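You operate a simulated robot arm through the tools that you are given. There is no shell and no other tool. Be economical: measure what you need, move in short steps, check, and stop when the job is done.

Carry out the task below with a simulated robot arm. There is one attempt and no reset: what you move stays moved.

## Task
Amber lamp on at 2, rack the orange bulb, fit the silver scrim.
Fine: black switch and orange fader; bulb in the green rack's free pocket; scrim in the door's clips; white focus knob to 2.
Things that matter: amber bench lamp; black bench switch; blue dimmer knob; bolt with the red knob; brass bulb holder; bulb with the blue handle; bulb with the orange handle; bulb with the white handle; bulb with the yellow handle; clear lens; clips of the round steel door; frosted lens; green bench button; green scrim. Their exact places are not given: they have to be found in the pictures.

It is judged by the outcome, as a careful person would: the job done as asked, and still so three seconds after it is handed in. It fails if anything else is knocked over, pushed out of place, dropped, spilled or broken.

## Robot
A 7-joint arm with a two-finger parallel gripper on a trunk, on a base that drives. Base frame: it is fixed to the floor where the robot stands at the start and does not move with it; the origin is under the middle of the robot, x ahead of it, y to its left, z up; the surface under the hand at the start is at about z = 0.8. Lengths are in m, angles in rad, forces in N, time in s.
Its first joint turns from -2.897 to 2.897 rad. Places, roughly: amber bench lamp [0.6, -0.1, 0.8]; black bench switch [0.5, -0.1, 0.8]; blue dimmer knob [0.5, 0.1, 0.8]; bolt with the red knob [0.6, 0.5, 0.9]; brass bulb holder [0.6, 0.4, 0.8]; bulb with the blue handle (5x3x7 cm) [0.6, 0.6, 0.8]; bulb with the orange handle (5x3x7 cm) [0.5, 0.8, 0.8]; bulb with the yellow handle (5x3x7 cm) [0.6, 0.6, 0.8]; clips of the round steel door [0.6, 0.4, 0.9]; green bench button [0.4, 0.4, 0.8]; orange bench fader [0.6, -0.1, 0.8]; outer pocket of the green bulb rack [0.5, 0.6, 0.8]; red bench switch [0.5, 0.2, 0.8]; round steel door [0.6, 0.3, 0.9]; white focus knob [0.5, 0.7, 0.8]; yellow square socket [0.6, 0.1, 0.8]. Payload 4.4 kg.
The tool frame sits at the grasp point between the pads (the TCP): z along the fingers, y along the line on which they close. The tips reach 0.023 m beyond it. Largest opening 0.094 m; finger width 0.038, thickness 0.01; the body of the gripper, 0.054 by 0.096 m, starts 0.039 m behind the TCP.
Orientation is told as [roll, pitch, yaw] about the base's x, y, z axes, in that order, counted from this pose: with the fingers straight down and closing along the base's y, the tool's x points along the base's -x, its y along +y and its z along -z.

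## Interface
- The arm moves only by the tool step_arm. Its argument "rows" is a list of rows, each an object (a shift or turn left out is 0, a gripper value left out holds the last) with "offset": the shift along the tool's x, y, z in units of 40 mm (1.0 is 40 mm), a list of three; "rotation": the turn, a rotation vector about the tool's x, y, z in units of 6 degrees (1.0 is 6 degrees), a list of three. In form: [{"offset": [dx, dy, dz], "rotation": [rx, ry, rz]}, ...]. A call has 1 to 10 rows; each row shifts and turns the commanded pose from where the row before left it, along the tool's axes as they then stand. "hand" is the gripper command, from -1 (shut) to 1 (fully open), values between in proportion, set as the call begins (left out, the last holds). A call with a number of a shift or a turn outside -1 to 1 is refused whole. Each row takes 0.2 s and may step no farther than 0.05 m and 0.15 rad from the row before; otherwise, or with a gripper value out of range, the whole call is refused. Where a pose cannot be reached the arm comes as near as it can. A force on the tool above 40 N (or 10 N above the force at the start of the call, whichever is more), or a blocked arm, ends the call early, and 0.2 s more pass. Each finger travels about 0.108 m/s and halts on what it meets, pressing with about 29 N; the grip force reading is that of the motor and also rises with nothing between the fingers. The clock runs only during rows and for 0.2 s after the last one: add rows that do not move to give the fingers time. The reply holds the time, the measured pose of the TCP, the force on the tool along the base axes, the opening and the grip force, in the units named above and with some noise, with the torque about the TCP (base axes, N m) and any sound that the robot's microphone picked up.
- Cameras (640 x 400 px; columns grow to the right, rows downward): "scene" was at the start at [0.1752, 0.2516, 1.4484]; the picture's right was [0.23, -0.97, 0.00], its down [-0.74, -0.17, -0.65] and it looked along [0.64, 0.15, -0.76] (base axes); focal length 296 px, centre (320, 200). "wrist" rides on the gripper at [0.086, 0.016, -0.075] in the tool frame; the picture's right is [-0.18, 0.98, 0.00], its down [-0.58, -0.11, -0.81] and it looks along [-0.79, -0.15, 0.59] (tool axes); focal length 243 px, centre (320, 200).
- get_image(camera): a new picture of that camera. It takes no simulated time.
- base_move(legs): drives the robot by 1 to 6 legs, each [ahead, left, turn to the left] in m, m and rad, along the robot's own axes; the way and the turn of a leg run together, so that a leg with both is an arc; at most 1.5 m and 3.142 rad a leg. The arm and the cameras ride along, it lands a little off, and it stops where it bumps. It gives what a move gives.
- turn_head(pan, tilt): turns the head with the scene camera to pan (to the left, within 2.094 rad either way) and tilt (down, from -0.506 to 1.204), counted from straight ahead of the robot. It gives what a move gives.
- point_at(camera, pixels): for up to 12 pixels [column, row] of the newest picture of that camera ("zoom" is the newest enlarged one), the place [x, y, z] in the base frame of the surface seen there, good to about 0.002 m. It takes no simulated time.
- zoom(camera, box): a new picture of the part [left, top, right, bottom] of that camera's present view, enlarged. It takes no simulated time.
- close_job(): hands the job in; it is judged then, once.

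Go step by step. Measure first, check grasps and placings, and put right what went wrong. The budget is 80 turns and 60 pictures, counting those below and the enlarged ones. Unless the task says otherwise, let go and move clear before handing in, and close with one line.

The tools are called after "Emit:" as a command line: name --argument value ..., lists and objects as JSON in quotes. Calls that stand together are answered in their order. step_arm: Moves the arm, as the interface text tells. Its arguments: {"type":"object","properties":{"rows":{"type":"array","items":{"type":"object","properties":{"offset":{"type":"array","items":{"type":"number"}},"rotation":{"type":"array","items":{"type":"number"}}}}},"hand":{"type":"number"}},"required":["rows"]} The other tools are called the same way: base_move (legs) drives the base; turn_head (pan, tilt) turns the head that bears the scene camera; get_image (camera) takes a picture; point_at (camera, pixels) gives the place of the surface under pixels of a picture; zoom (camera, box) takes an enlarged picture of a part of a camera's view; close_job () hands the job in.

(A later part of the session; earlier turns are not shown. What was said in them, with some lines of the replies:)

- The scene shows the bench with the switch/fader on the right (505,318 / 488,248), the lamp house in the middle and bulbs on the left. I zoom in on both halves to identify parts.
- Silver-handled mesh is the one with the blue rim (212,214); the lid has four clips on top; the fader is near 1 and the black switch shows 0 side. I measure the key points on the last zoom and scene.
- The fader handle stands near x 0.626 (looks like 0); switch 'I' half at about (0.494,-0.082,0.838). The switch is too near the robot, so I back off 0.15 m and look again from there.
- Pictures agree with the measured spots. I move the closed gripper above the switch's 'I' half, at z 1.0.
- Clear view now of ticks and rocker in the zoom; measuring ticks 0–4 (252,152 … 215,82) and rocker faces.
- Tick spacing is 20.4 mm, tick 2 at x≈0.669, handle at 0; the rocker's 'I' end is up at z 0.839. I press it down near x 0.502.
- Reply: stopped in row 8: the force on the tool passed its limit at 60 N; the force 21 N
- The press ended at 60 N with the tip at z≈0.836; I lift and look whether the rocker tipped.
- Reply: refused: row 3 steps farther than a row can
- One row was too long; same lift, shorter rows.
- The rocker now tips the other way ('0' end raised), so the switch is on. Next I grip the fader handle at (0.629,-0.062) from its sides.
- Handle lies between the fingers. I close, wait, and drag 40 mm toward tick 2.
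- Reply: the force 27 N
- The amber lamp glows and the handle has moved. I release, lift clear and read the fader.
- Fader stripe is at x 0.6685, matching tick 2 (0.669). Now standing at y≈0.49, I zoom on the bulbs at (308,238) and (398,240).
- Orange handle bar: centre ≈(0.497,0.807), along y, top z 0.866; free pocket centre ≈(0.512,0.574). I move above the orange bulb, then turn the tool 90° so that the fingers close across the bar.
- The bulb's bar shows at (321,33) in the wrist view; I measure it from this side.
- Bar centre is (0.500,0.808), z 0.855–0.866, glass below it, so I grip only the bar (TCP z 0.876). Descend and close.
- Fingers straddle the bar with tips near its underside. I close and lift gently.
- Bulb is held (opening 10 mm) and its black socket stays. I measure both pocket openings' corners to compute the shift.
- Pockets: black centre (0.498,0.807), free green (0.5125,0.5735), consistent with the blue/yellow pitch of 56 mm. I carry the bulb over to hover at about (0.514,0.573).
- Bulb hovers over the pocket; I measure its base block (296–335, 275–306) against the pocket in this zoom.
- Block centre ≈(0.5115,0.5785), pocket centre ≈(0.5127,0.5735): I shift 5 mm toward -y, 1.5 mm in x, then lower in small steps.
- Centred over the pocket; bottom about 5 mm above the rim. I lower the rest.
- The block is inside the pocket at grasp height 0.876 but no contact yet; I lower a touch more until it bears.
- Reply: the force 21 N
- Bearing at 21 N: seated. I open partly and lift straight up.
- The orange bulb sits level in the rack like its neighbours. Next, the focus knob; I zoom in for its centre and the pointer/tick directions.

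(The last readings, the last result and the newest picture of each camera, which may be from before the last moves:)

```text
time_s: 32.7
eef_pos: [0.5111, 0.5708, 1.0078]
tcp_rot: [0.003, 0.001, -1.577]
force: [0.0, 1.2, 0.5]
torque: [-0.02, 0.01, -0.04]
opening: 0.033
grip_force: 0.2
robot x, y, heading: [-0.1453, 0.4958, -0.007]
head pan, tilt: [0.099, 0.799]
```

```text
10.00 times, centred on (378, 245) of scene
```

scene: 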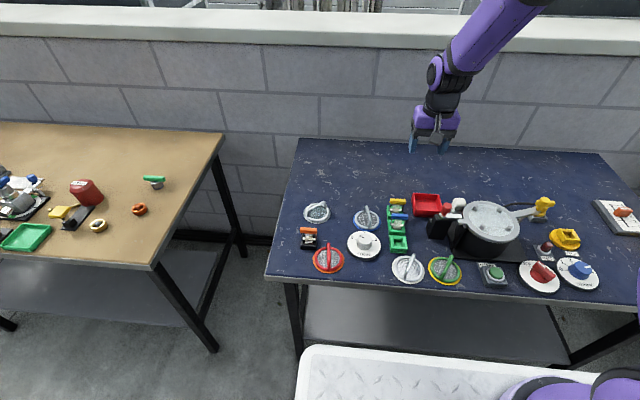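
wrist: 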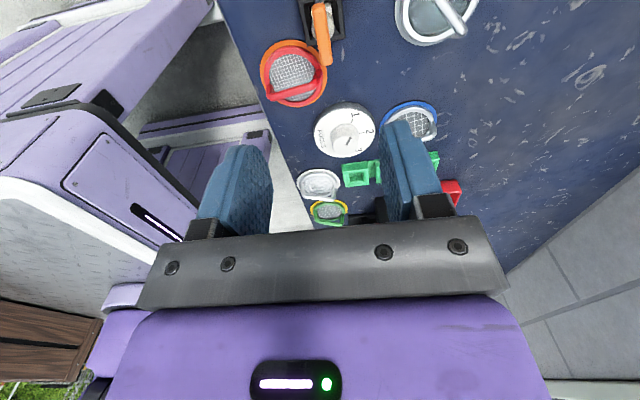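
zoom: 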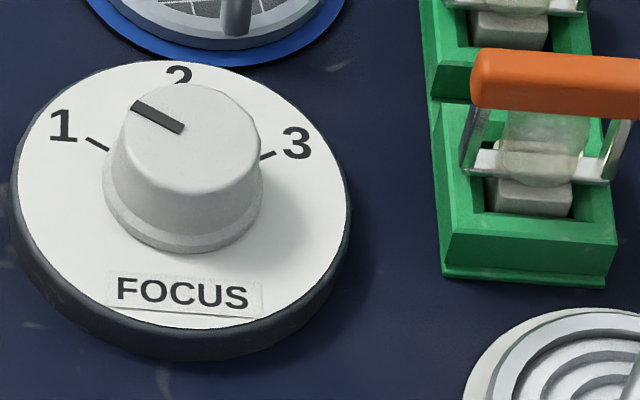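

Emit:
point_at --camera "zoom" --pixels '[[137, 104], [158, 117], [181, 130], [88, 139], [106, 148], [262, 158], [275, 153], [63, 127], [296, 145], [178, 75], [185, 193], [190, 88]]'

Emit:
point_at --camera "zoom" --pixels '[[16, 190], [347, 200], [180, 62], [182, 325], [104, 195], [262, 185], [178, 250], [128, 125], [250, 130], [190, 140], [115, 293], [245, 300]]'

```text
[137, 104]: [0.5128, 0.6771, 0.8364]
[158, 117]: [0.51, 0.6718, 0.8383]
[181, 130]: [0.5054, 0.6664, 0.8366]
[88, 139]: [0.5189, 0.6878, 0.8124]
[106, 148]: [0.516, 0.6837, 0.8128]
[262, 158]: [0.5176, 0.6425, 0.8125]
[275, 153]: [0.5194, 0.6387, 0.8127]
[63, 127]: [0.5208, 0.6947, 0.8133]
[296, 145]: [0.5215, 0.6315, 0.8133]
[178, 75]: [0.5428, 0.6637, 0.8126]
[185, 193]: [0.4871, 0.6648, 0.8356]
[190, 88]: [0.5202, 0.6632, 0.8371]
```

```text
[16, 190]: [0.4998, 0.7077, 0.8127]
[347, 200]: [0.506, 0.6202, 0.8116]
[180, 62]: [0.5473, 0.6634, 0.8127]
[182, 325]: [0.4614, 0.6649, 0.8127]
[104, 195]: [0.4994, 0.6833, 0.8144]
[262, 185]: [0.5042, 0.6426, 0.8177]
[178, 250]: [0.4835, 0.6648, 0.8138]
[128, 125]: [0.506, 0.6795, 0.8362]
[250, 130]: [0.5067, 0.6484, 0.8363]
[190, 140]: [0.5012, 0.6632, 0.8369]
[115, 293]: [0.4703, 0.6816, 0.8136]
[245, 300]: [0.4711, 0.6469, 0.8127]
```

Centre (0.504,0.664); pointer at ≈+57° i.e. on 1; tick 2 is straight ahead at 0°. I move above the knob, turning back 60° so I have room to twist clockwise by 57°.

Emit:
step_arm --hand 0.28 --rows '[{"offset": [0.77, -0.067, 0]}, {"offset": [0.77, -0.067, 0]}, {"offset": [0.77, -0.066, 0]}, {"rotation": [0, 0, -1]}, {"rotation": [0, 0, -1]}, {"rotation": [0, 0, -1]}, {"rotation": [0, 0, -1]}, {"rotation": [0, 0, -1]}, {}]'

Emit:
step_arm --rows '[{"rotation": [0, 0, -1]}, {"rotation": [0, 0, -1]}, {"rotation": [0, 0, -1]}, {"rotation": [0, 0, -1]}, {"rotation": [0, 0, -1]}, {}]'

```text
time_s: 34.7
eef_pos: [0.5054, 0.6651, 1.0083]
tcp_rot: [0.004, -0.001, -1.051]
force: [-0.1, -0.7, -0.7]
torque: [0.01, 0.03, -0.01]
opening: 0.0602
grip_force: 0.0
robot x, y, heading: [-0.1496, 0.4967, -0.008]
head pan, tilt: [0.099, 0.799]
```

```text
time_s: 36.1
eef_pos: [0.5059, 0.6641, 1.01]
tcp_rot: [0.0, -0.001, -0.527]
force: [-0.5, -0.1, -0.7]
torque: [0.0, 0.0, 0.02]
opening: 0.06
grip_force: 0.1
robot x, y, heading: [-0.1478, 0.492, -0.007]
head pan, tilt: [0.099, 0.799]
```

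Above the knob (0.505,0.664). Descend to TCP z 0.842 and check.

Emit:
step_arm --rows '[{"offset": [0, 0, 1]}, {"offset": [0, 0, 1]}, {"offset": [0, 0, 1]}, {"offset": [0, 0, 0.7]}, {"offset": [0, 0, 0.45]}, {}]'

Emit:
zoom --camera "wrist" --box '[180, 80, 460, 255]'

Emit:
zoom --camera "scene" --box '[330, 190, 420, 270]'

```text
time_s: 37.5
eef_pos: [0.507, 0.6664, 0.8449]
tcp_rot: [0.003, -0.003, -0.529]
force: [0.5, 0.7, -0.1]
torque: [0.03, -0.02, 0.01]
opening: 0.0601
grip_force: 0.2
robot x, y, heading: [-0.1471, 0.4929, -0.004]
head pan, tilt: [0.099, 0.799]
```

```text
2.29 times, centred on (320, 168) of wrist
```

zoom: 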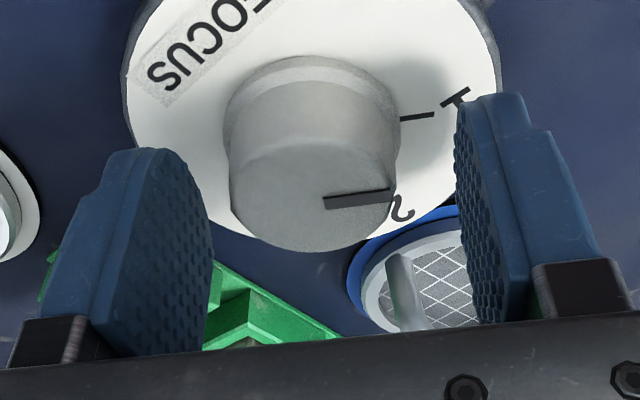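

```text
5.00 times, centred on (375, 230) of scene
```

zoom: 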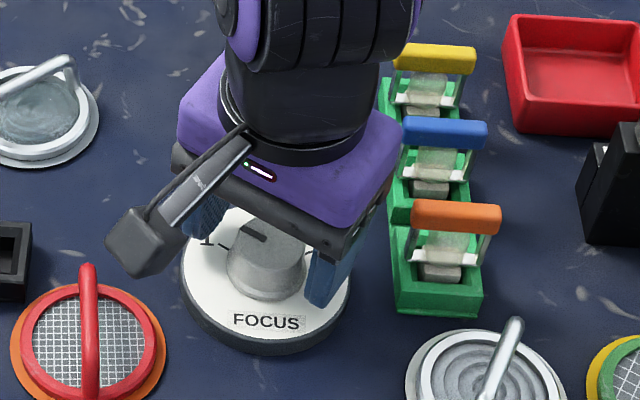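

Knob lies between the fingers. I lower 2 mm, close, and check before twisting.

Emit:
step_arm --hand -1 --rows '[{"offset": [0, 0, 0.05]}, {}, {}, {}]'

Emit:
step_arm --rows '[{"rotation": [0, 0, 1]}, {"rotation": [0, 0, 1]}, {"rotation": [0, 0, 1]}, {"rotation": [0, 0, 1]}, {"rotation": [0, 0, 1]}, {"rotation": [0, 0, 1]}, {"rotation": [0, 0, 1]}, {"rotation": [0, 0, 1]}, {"rotation": [0, 0, 1]}, {"rotation": [0, 0, 0.5]}]'

Emit:
zoom --camera "scene" --box '[330, 190, 420, 270]'

Emit:
zoom --camera "wrist" --box '[180, 80, 460, 255]'

```text
time_s: 38.5
eef_pos: [0.5055, 0.6639, 0.8428]
tcp_rot: [-0.001, -0.001, -0.531]
force: [-5.1, -4.4, 16.4]
torque: [-0.27, 0.47, -0.01]
opening: 0.0359
grip_force: 45.0
robot x, y, heading: [-0.1458, 0.4919, -0.01]
head pan, tilt: [0.099, 0.799]
stopped in row 4: the force on the tool passed its limit at 41 N (the readings are from after the stop); the commanded pose is now the measured one
```

```text
time_s: 40.6
eef_pos: [0.5062, 0.6642, 0.8418]
tcp_rot: [0.002, 0.0, -1.488]
force: [-6.8, -4.4, 19.7]
torque: [-0.29, 0.51, -0.02]
opening: 0.0363
grip_force: 45.3
robot x, y, heading: [-0.1458, 0.4932, 0.0]
head pan, tilt: [0.099, 0.799]
stopped in row 10: the force on the tool passed its limit at 41 N (the readings are from after the stop); the commanded pose is now the measured one
```

```text
5.00 times, centred on (375, 230) of scene
```

zoom: 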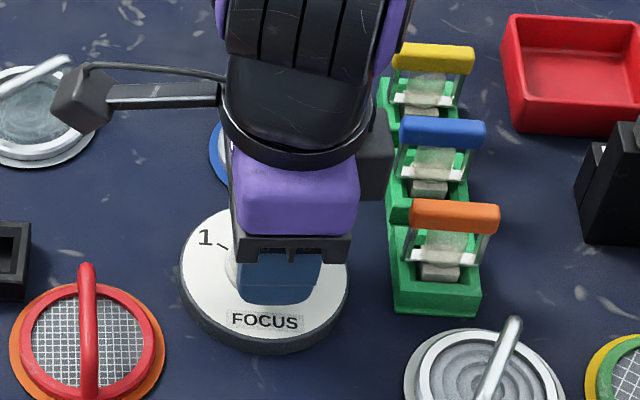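

```text
2.29 times, centred on (320, 168) of wrist
```

zoom: 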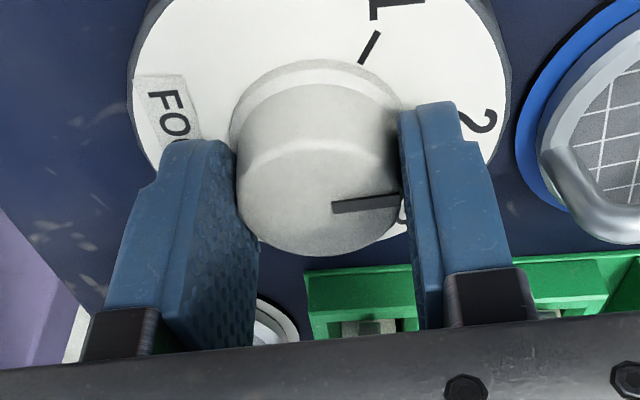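

Twisted by 54.8° before the force limit; the pointer seems close to 2. I release and lift to read it.

Emit:
step_arm --hand 0.28 --rows '[{}, {}, {"offset": [0, 0, -1]}, {"offset": [0, 0, -1]}, {"offset": [0, 0, -1]}, {"offset": [0, 1, 0]}, {"offset": [0, 1, 0]}, {}]'

Emit:
zoom --camera "scene" --box '[356, 225, 400, 265]'

```text
time_s: 42.4
eef_pos: [0.5865, 0.67, 0.9611]
tcp_rot: [0.0, -0.001, -1.489]
force: [2.2, 0.3, 0.0]
torque: [0.0, 0.0, 0.02]
opening: 0.0602
grip_force: 0.1
robot x, y, heading: [-0.1495, 0.4923, -0.007]
head pan, tilt: [0.099, 0.799]
```

```text
10.00 times, centred on (378, 245) of scene
```

zoom: 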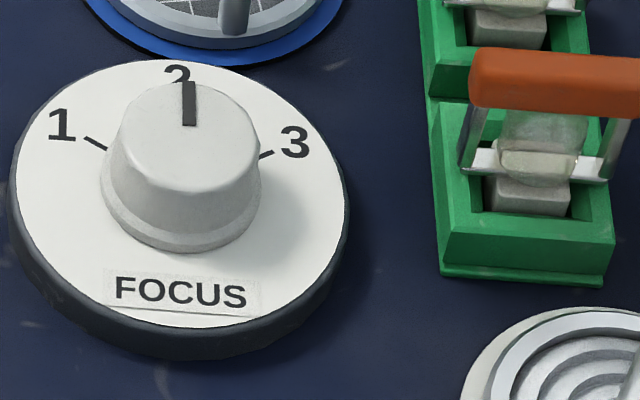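

Emit:
point_at --camera "zoom" --pixels '[[189, 84], [189, 104], [190, 124], [177, 75], [180, 62], [182, 325], [90, 139], [271, 154]]'

Emit:
zoom --camera "scene" --box '[420, 180, 540, 260]'

```text
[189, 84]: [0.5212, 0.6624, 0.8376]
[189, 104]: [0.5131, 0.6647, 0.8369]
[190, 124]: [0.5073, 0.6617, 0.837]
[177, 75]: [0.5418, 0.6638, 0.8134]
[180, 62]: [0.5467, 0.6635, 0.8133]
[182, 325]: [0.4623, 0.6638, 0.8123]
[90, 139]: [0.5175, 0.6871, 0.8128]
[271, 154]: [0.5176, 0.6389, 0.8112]
```

```text
5.00 times, centred on (480, 220) of scene
```

zoom: 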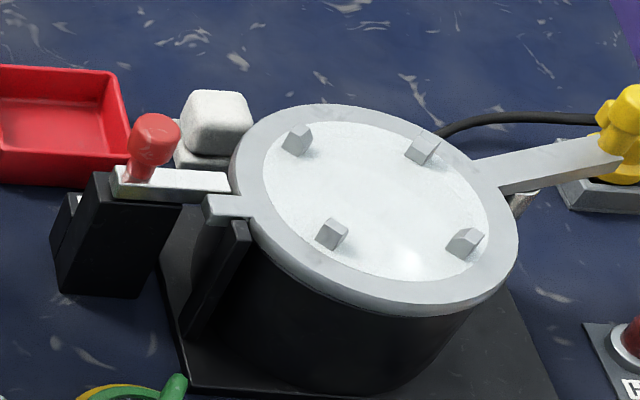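

Pointer now points straight at 2 (column 189 vertical through the knob's axis). Next the lid: I measure the four clips and the scrim's rings.

Emit:
point_at --camera "zoom" --pixels '[[297, 133], [423, 145], [331, 228], [465, 238], [308, 152], [413, 160], [340, 245], [452, 250], [375, 190], [290, 150], [438, 150], [320, 238]]'

Emit:
point_at --camera "zoom" --pixels '[[262, 185], [488, 220], [370, 122], [385, 280], [250, 175], [515, 240], [370, 106], [395, 300], [150, 120], [210, 180], [225, 207], [465, 255]]'

Emit:
zoom --camera "scene" --box '[345, 195, 390, 240]'

Emit:
zoom --camera "scene" --box '[460, 190, 530, 240]'

```text
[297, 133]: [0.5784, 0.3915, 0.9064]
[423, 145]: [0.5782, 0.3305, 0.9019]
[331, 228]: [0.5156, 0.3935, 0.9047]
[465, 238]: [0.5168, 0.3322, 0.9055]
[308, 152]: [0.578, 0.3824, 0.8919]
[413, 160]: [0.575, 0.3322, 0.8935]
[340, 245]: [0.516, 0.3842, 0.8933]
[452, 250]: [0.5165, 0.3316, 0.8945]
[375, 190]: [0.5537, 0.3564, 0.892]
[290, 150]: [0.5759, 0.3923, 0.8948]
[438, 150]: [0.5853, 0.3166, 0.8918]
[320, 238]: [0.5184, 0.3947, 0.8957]
```

```text
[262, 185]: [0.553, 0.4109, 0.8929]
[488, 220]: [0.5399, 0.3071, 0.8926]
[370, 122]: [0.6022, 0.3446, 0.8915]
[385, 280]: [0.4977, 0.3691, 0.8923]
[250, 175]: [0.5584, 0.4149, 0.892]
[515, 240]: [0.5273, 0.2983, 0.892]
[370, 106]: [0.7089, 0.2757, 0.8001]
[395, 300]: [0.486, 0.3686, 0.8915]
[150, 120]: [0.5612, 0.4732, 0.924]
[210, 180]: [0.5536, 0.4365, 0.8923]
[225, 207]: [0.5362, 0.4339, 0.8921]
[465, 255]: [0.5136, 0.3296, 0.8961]
```

```text
8.89 times, centred on (368, 218) of scene
```

zoom: 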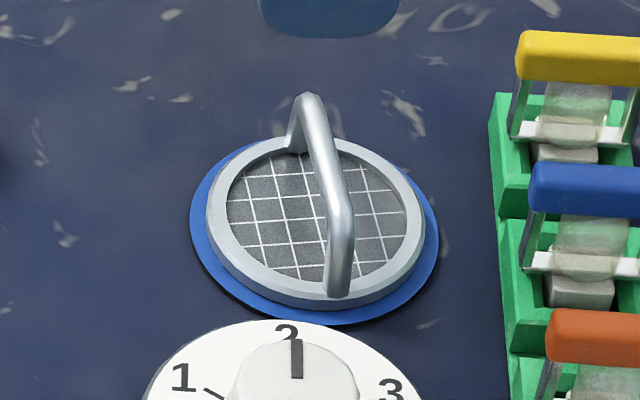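

```text
8.00 times, centred on (495, 215) of scene
```

zoom: 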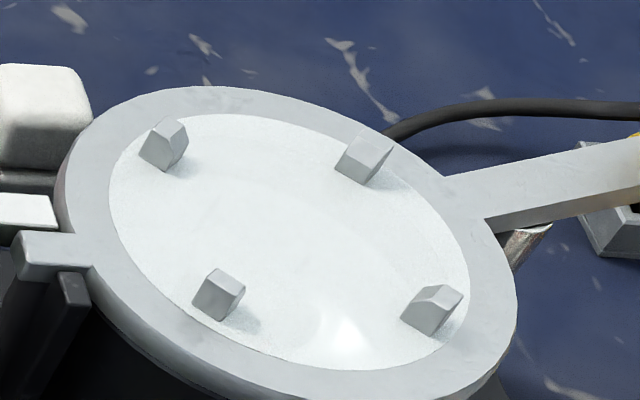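

Emit:
point_at --camera "zoom" --pixels '[[168, 130], [182, 135], [185, 155], [350, 150], [378, 135], [365, 178], [222, 282], [240, 290], [222, 318], [430, 295], [410, 318], [438, 330]]'

Emit:
zoom --camera "scene" --box '[345, 195, 390, 240]'

Emit:
point_at --camera "zoom" --pixels '[[209, 225], [422, 230], [310, 142], [320, 304], [192, 225], [436, 235], [240, 155], [400, 175], [330, 322], [305, 97], [340, 292], [325, 150]]'

Emit:
point_at --camera "zoom" --pixels '[[341, 210], [334, 180], [316, 120], [345, 235], [340, 260], [296, 145], [330, 150], [270, 200], [260, 150], [245, 270], [390, 275], [375, 155]]'

```text
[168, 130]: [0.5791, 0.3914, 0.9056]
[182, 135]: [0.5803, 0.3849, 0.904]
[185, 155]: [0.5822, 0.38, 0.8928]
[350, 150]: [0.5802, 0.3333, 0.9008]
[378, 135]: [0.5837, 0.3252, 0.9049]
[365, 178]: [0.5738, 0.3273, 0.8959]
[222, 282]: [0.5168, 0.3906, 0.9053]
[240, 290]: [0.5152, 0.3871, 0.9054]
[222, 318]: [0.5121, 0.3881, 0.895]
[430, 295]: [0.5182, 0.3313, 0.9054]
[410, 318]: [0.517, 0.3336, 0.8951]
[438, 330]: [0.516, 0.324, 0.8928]
```

```text
8.89 times, centred on (368, 218) of scene
```

zoom: 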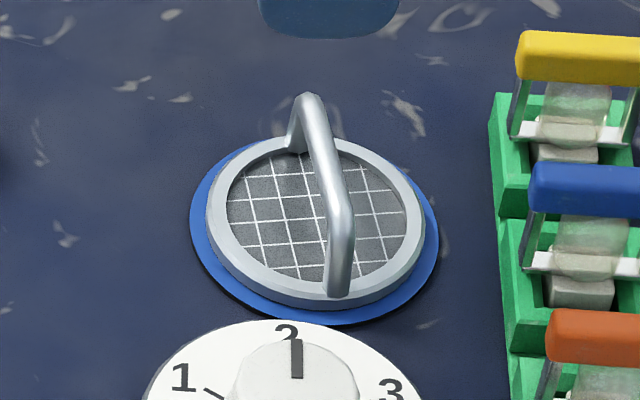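

```text
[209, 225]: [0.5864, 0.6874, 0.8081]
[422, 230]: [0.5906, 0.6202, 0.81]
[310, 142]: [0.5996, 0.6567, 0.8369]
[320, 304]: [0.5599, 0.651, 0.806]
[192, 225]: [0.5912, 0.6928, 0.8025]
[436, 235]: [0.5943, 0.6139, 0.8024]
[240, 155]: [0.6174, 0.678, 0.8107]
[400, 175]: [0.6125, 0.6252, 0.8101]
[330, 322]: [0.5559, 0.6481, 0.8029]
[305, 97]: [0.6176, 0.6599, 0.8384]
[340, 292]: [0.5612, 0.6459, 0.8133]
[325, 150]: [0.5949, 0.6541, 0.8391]
```

```text
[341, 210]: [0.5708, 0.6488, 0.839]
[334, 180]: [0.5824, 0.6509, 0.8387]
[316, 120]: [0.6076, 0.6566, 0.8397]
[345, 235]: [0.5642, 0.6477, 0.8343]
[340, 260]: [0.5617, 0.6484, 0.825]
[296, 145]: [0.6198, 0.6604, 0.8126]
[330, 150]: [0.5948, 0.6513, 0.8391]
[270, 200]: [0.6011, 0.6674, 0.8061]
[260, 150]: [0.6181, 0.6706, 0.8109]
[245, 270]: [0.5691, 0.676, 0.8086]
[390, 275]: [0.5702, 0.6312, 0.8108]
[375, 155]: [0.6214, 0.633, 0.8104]
```

Scrim: frame radius ≈0.034, centre (0.5905,0.654), handle bar along yaw ≈0.21 with top z 0.839; clip square centre ≈(0.548,0.360), lid plate z 0.892. I turn the tool to yaw 0.21.

Emit:
step_arm --rows '[{"rotation": [0, 0, -1]}, {"rotation": [0, 0, -1]}, {"rotation": [0, 0, -1]}, {"rotation": [0, 0, -1]}, {"rotation": [0, 0, -1]}, {"rotation": [0, 0, -1]}, {"rotation": [0, 0, -1]}, {"rotation": [0, 0, -1]}]'

Emit:
step_arm --rows '[{"rotation": [0, 0, -1]}, {"rotation": [0, 0, -1]}, {"rotation": [0, 0, -1]}, {"rotation": [0, 0, -1]}, {"rotation": [0, 0, -1]}, {"rotation": [0, 0, -1]}, {"rotation": [0, 0, -1]}, {"rotation": [0, 0, -1]}, {"rotation": [0, 0, -0.25]}, {}]'

Emit:
get_image --camera "wrist"

```text
time_s: 44.2
eef_pos: [0.5851, 0.6699, 0.9614]
tcp_rot: [0.0, -0.005, -0.648]
force: [-0.6, -0.1, -0.4]
torque: [0.01, 0.0, -0.01]
opening: 0.0602
grip_force: 0.1
robot x, y, heading: [-0.1448, 0.4954, -0.004]
head pan, tilt: [0.099, 0.799]
```

```text
time_s: 46.4
eef_pos: [0.5856, 0.6715, 0.9629]
tcp_rot: [-0.002, -0.001, 0.213]
force: [-0.8, 0.6, -0.7]
torque: [-0.02, -0.01, 0.0]
opening: 0.0603
grip_force: 0.1
robot x, y, heading: [-0.1476, 0.4938, -0.006]
head pan, tilt: [0.099, 0.799]
```

```text
16 pictures are left
```

wrist: 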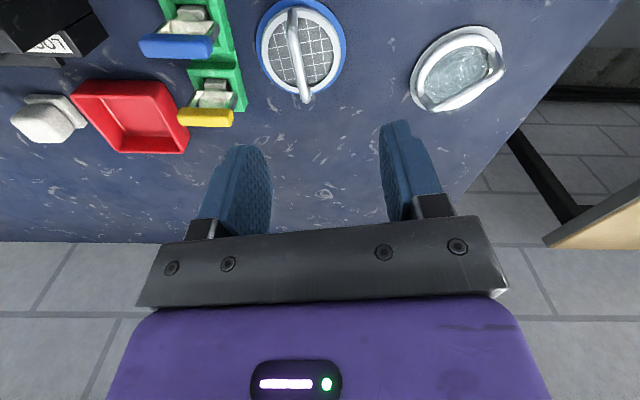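

Emit:
point_at --camera "wrist" --pixels '[[291, 22], [295, 45], [299, 65], [303, 88], [263, 45], [340, 45], [258, 45], [346, 45], [300, 8], [310, 95]]'

```text
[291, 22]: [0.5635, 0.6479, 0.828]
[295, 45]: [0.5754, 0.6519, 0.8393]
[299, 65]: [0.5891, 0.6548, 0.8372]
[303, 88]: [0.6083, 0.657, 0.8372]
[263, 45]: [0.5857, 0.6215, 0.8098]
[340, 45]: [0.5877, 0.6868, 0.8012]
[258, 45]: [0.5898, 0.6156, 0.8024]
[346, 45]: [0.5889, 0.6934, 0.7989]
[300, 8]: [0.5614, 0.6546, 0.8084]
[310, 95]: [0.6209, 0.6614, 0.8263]
```

Handle centre (0.5905,0.654) confirmed. I move over it and descend to TCP z 0.839, then close.

Emit:
step_arm --rows '[{"offset": [-0.035, -0.434, 0]}, {"offset": [0, 0, 1]}, {"offset": [0, 0, 1]}, {"offset": [0, 0, 0.6]}, {"offset": [0, 0, 0.46]}, {}]'

Emit:
zoom --camera "wrist" --box '[180, 80, 460, 255]'

```text
time_s: 47.8
eef_pos: [0.5909, 0.6545, 0.8408]
tcp_rot: [-0.003, -0.002, 0.213]
force: [-0.2, -0.2, -0.5]
torque: [0.0, 0.02, -0.02]
opening: 0.06
grip_force: 0.1
robot x, y, heading: [-0.1443, 0.4918, -0.007]
head pan, tilt: [0.099, 0.799]
```

```text
2.29 times, centred on (320, 168) of wrist
```

zoom: 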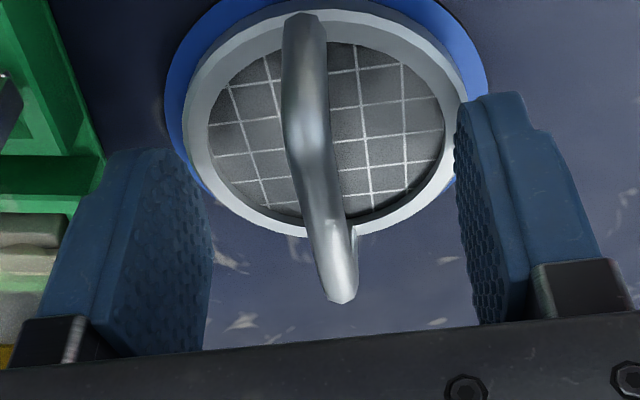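

Handle is between the fingers with clearance. Close, check, lift.

Emit:
step_arm --hand -1 --rows '[{}, {}, {}, {}]'

Emit:
step_arm --rows '[{"offset": [0, 0, -0.3]}, {"offset": [0, 0, -0.7]}, {"offset": [0, 0, -1]}, {"offset": [0, 0, -1]}, {"offset": [0, 0, -1]}, {}]'

Emit:
get_image --camera "scene"

```text
time_s: 48.8
eef_pos: [0.5913, 0.6522, 0.841]
tcp_rot: [-0.002, -0.002, 0.211]
force: [-0.5, -0.5, 0.3]
torque: [0.01, -0.03, 0.01]
opening: 0.0093
grip_force: 28.6
robot x, y, heading: [-0.1453, 0.4946, -0.01]
head pan, tilt: [0.099, 0.799]
```

```text
time_s: 50.2
eef_pos: [0.5904, 0.6516, 0.9964]
tcp_rot: [-0.003, -0.003, 0.214]
force: [-0.2, -0.2, -1.5]
torque: [0.0, 0.0, 0.02]
opening: 0.0095
grip_force: 29.2
robot x, y, heading: [-0.1467, 0.4921, -0.006]
head pan, tilt: [0.099, 0.799]
```

```text
14 pictures are left
```

scene: 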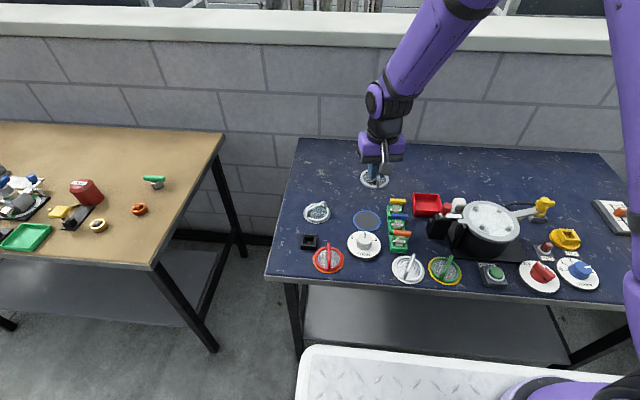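

The blue ring is only a mark on the bench; the scrim (frame radius 0.034) is held. I take a close zoom on the lid for accurate clip corners before carrying it over.

Emit:
zoom --camera "scene" --box '[468, 198, 520, 236]'

```text
10.53 times, centred on (494, 217) of scene
```

zoom: 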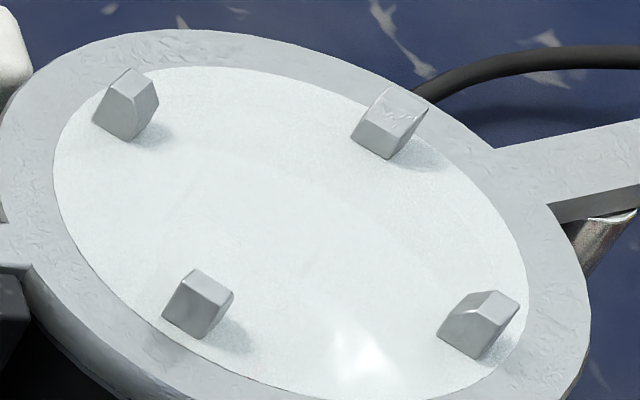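

Emit:
point_at --camera "zoom" --pixels '[[127, 72], [152, 82], [135, 107], [110, 88], [128, 137], [155, 105], [97, 118], [389, 91], [424, 106], [400, 128], [370, 122], [354, 136]]'

Emit:
point_at --camera "zoom" --pixels '[[387, 156], [190, 274], [207, 277], [230, 296], [205, 303], [180, 290], [168, 317], [198, 335], [228, 308], [455, 295], [485, 293], [515, 300]]'

Emit:
point_at --camera "zoom" --pixels '[[490, 325], [460, 318], [440, 336], [475, 354], [515, 318], [165, 68], [300, 80], [520, 240], [500, 375], [56, 160], [165, 330], [260, 380]]'

```text
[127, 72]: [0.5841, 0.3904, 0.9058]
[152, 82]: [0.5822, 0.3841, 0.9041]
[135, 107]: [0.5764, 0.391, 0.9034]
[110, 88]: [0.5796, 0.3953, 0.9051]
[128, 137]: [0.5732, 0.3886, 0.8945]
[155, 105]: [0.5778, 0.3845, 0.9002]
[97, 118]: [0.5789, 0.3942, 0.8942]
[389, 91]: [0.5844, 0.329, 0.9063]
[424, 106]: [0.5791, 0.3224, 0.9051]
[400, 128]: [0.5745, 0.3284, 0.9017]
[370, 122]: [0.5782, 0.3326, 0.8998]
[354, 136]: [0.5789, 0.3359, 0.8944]
```

```text
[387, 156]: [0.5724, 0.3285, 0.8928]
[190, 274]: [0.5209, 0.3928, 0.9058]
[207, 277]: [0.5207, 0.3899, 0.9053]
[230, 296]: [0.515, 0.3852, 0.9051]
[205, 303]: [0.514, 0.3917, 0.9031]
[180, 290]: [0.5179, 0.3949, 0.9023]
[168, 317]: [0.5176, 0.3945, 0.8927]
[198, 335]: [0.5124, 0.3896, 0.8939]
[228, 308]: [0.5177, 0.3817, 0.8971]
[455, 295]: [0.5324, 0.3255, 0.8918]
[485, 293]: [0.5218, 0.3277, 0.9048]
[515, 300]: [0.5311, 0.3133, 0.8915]
```

```text
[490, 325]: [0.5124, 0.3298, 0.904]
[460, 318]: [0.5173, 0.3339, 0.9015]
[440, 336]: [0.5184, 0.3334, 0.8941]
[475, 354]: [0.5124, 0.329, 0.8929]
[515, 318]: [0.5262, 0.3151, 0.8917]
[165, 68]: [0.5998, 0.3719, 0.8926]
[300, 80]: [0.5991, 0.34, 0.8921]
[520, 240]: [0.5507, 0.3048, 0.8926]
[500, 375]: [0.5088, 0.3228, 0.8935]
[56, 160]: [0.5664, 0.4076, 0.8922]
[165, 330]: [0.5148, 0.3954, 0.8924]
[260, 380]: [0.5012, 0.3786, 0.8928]
```

Clip centres give a square centred (0.548,0.359) with inner radius ≈0.039, so the 0.034 frame fits. I raise a bit and carry the scrim above it.

Emit:
step_arm --rows '[{"offset": [0, 0, -0.5]}, {"offset": [0.3686, -0.995, 0]}, {"offset": [0.3686, -0.995, 0]}, {"offset": [0.3686, -0.995, 0]}, {"offset": [0.3686, -0.995, 0]}, {"offset": [0.3686, -0.995, 0]}, {"offset": [0.3686, -0.995, 0]}, {"offset": [0.3686, -0.995, 0]}, {"offset": [0, 0, 1]}, {}]'

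Emit:
step_arm --rows '[{"offset": [0, 0, 0.55]}, {}, {}]'

Emit:
zoom --camera "scene" --box '[450, 185, 530, 240]'

Emit:
zoom --camera "wrist" --box '[180, 20, 460, 195]'

```text
time_s: 52.4
eef_pos: [0.5506, 0.3584, 0.9831]
tcp_rot: [-0.001, 0.0, 0.213]
force: [-0.2, 0.3, -1.3]
torque: [0.02, -0.01, 0.0]
opening: 0.0096
grip_force: 29.4
robot x, y, heading: [-0.1442, 0.4933, -0.008]
head pan, tilt: [0.099, 0.799]
```

```text
time_s: 53.2
eef_pos: [0.5491, 0.3595, 0.9592]
tcp_rot: [-0.002, -0.002, 0.212]
force: [0.1, 0.6, -1.0]
torque: [-0.03, 0.0, 0.03]
opening: 0.0094
grip_force: 28.9
robot x, y, heading: [-0.1451, 0.4891, 0.0]
head pan, tilt: [0.099, 0.799]
```

```text
7.27 times, centred on (490, 212) of scene
```

zoom: 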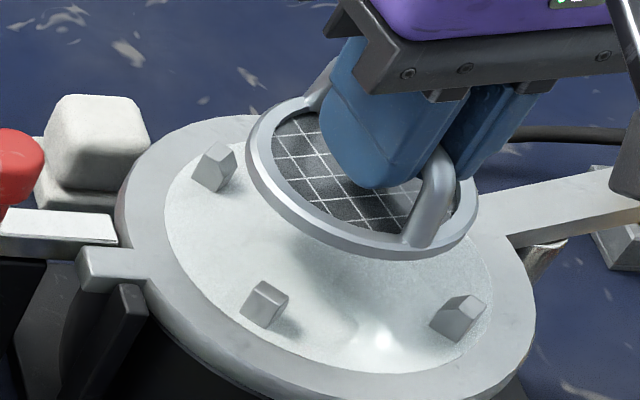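

```text
2.29 times, centred on (320, 108) of wrist
```

zoom: 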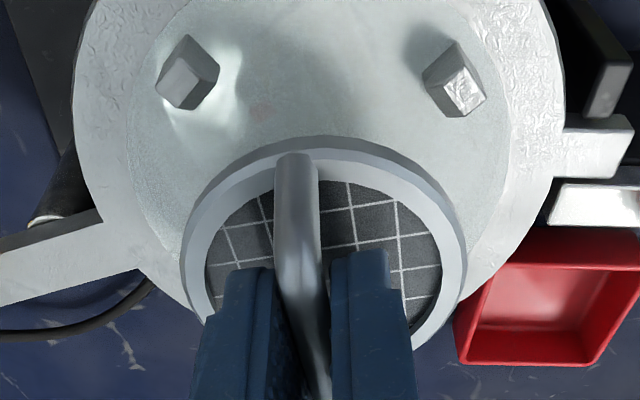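

Scrim hovers level over the lid. I measure its frame (315,145; 190,235; 455,230) against the near clips in this wrist zoom.

Emit:
point_at --camera "zoom" --pixels '[[318, 142], [230, 175], [400, 170], [190, 232], [455, 228], [450, 290], [187, 270], [207, 65], [455, 95], [195, 40], [453, 45], [184, 72]]'

```text
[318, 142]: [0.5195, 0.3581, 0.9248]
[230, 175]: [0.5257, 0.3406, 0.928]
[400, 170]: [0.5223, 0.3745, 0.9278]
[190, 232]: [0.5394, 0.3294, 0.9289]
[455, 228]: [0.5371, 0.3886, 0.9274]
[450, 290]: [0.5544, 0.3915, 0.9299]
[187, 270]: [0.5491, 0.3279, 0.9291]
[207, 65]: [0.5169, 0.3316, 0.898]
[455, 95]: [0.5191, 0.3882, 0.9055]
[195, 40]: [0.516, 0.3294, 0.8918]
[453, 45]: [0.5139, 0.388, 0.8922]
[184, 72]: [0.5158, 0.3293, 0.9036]
```

Frame centre ≈(0.5515,0.3595) versus clip centre (0.548,0.359): I shift 3.5 mm toward the robot and lower in small steps until it bears.

Emit:
step_arm --rows '[{"offset": [0.086, 0.018, 0]}, {}, {"offset": [0, 0, 0.2]}, {"offset": [0, 0, 0.15]}, {"offset": [0, 0, 0.12]}, {"offset": [0, 0, 0.1]}, {}]'

Emit:
zoom --camera "scene" --box '[450, 185, 530, 240]'

```text
time_s: 54.8
eef_pos: [0.5452, 0.3613, 0.9368]
tcp_rot: [-0.001, 0.0, 0.213]
force: [0.5, 0.0, -0.3]
torque: [0.0, -0.02, 0.02]
opening: 0.0093
grip_force: 29.3
robot x, y, heading: [-0.1494, 0.4939, -0.01]
head pan, tilt: [0.099, 0.799]
```

```text
7.27 times, centred on (490, 212) of scene
```

zoom: 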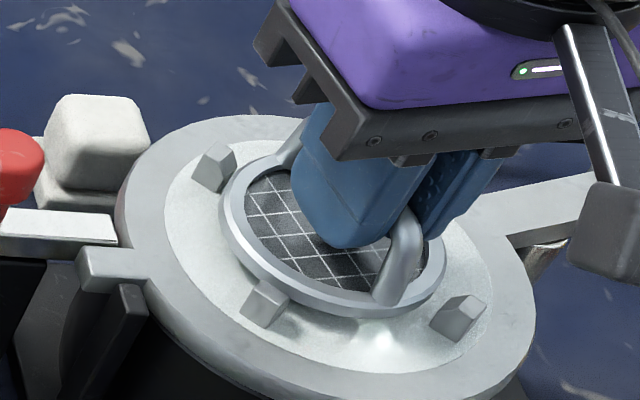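

Emit:
point_at --camera "zoom" --pixels '[[230, 200], [236, 235], [262, 272], [300, 295], [345, 305], [415, 296], [436, 275], [250, 175], [265, 305], [455, 315], [222, 215], [440, 285]]'

```text
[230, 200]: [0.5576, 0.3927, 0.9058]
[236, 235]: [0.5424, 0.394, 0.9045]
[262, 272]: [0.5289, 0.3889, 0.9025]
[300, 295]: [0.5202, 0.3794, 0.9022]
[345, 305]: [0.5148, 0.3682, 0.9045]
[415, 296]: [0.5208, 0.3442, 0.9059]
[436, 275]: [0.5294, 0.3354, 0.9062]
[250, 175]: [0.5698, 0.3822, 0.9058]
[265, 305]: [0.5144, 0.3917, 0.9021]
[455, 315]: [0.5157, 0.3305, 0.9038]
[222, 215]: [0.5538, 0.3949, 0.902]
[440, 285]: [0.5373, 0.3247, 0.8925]
```

The frame (top z 0.905) is already down among the clips without contact, centre ≈(0.547,0.3605). A 1.5 mm correction toward -y, then lower the last ~5 mm till it bears.

Emit:
step_arm --rows '[{"offset": [0, -0.037, 0]}, {}, {"offset": [0, 0, 0.05]}, {"offset": [0, 0, 0.04]}, {"offset": [0, 0, 0.03]}, {}]'

```text
time_s: 56.2
eef_pos: [0.5465, 0.3593, 0.9311]
tcp_rot: [-0.002, -0.002, 0.213]
force: [0.3, -0.6, -0.9]
torque: [-0.01, -0.01, 0.02]
opening: 0.0094
grip_force: 29.3
robot x, y, heading: [-0.1426, 0.497, -0.007]
head pan, tilt: [0.099, 0.799]
```

Emit:
step_arm --rows '[{"offset": [0, 0, 0.03]}, {"offset": [0, 0, 0.03]}, {}]'

```text
time_s: 57.0
eef_pos: [0.545, 0.3584, 0.9283]
tcp_rot: [-0.003, -0.006, 0.213]
force: [4.7, 0.7, 17.7]
torque: [0.05, -0.11, 0.01]
opening: 0.0096
grip_force: 28.8
robot x, y, heading: [-0.1478, 0.495, -0.001]
head pan, tilt: [0.099, 0.799]
```

It bears now at 18 N; TCP 0.928. I check how the frame sits before releasing.

Emit:
zoom --camera "scene" --box '[450, 185, 530, 240]'

Emit:
point_at --camera "zoom" --pixels '[[230, 210], [236, 245], [262, 282], [300, 305], [345, 313], [415, 304], [436, 282], [250, 185], [265, 305], [455, 315], [215, 165], [300, 290]]'

```text
7.27 times, centred on (490, 212) of scene
```

zoom: 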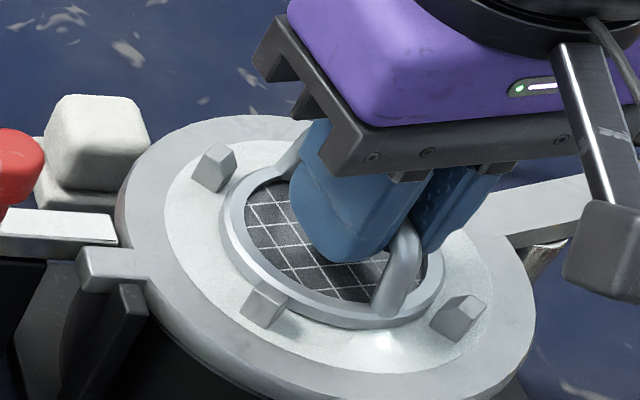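

```text
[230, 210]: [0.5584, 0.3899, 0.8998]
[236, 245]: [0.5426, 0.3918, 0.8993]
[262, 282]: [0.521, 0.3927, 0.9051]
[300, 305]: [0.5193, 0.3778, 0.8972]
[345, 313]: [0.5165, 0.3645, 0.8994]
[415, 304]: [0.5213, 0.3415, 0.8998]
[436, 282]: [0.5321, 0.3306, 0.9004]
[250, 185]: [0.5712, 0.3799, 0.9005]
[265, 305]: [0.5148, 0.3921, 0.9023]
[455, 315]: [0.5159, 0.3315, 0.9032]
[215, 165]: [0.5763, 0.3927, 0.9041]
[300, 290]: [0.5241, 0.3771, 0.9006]
```

The frame rests flat on the lid (top z 0.900 all round) inside the four clips. I open slightly and lift straight up.

Emit:
step_arm --hand -0.4 --rows '[{}, {}, {"offset": [0, 0, -0.4]}, {"offset": [0, 0, -1]}, {"offset": [0, 0, -1]}, {"offset": [0, 0, -1]}, {"offset": [1, 0, 0]}, {"offset": [1, 0, 0]}, {"offset": [1, 0, 0]}, {}]'

Emit:
get_image --camera "scene"

Emit:
zoom --camera "scene" --box '[450, 185, 530, 240]'

```text
time_s: 59.2
eef_pos: [0.4272, 0.3363, 1.0653]
tcp_rot: [-0.001, -0.002, 0.212]
force: [0.2, -0.6, -0.6]
torque: [0.03, 0.01, 0.02]
opening: 0.0284
grip_force: 0.1
robot x, y, heading: [-0.1466, 0.4938, -0.005]
head pan, tilt: [0.099, 0.799]
```

```text
8 pictures are left
```

scene: 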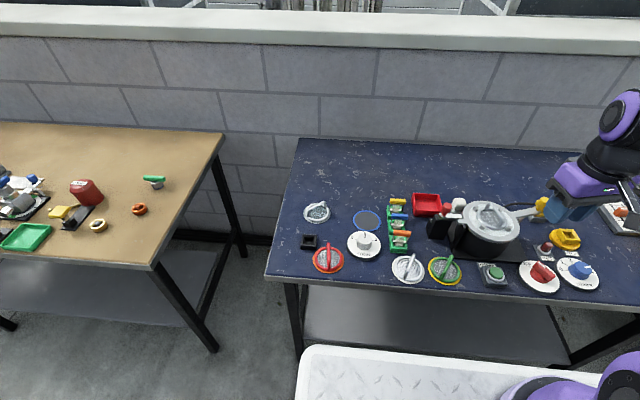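

```text
7.27 times, centred on (490, 212) of scene
```

zoom: 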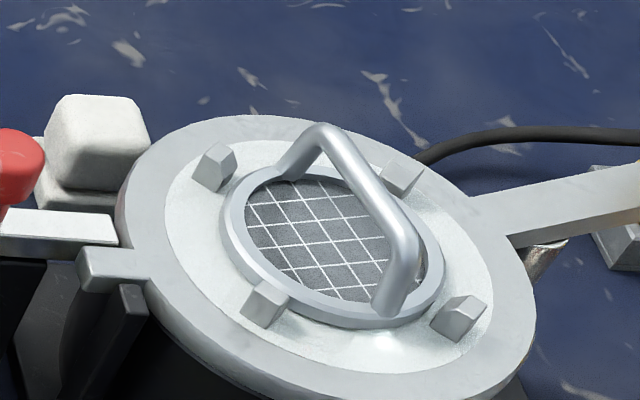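

Scrim sits centred within the four clips and is released. One final check of lamp, switch and fader and of the knob's pointer.

Emit:
zoom --camera "scene" --box '[330, 185, 430, 265]'

Emit:
turn_head --pan -0.5 --tilt 0.75

Emit:
get_image --camera "scene"

```text
5.00 times, centred on (380, 225) of scene
```

zoom: 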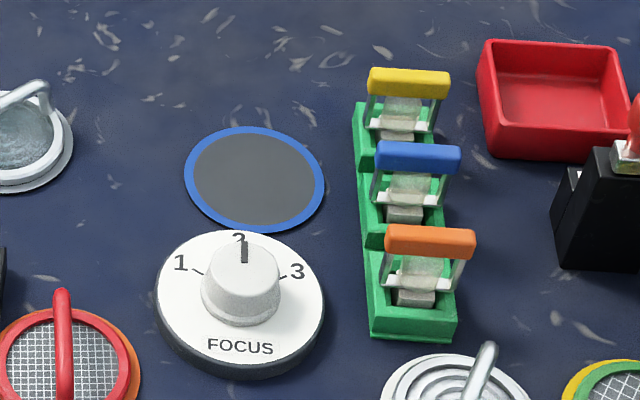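

```text
time_s: 60.2
eef_pos: [0.4272, 0.3353, 1.0649]
tcp_rot: [-0.002, -0.001, 0.212]
force: [-0.3, -0.4, -0.4]
torque: [-0.02, 0.02, 0.01]
opening: 0.0282
grip_force: 0.1
robot x, y, heading: [-0.1466, 0.4943, -0.009]
head pan, tilt: [-0.499, 0.75]
```

```text
5 pictures are left
```

scene: 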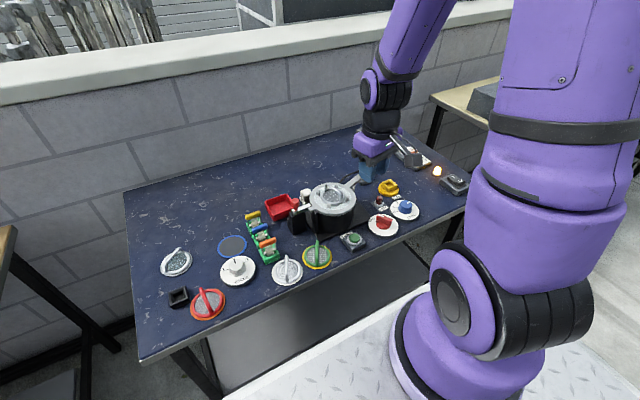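

The amber lamp still glows at (437,170), the focus pointer is on 2, the orange bulb sits in the rack and the scrim is in its clips. The arm is clear, so I hand in.

Emit:
close_job

```text
The job is handed in.
```

The job is handed in: the amber lamp is on with the fader at 2, the orange bulb is in the rack's free pocket, the silver scrim is in the door's clips, and the focus knob points to 2.
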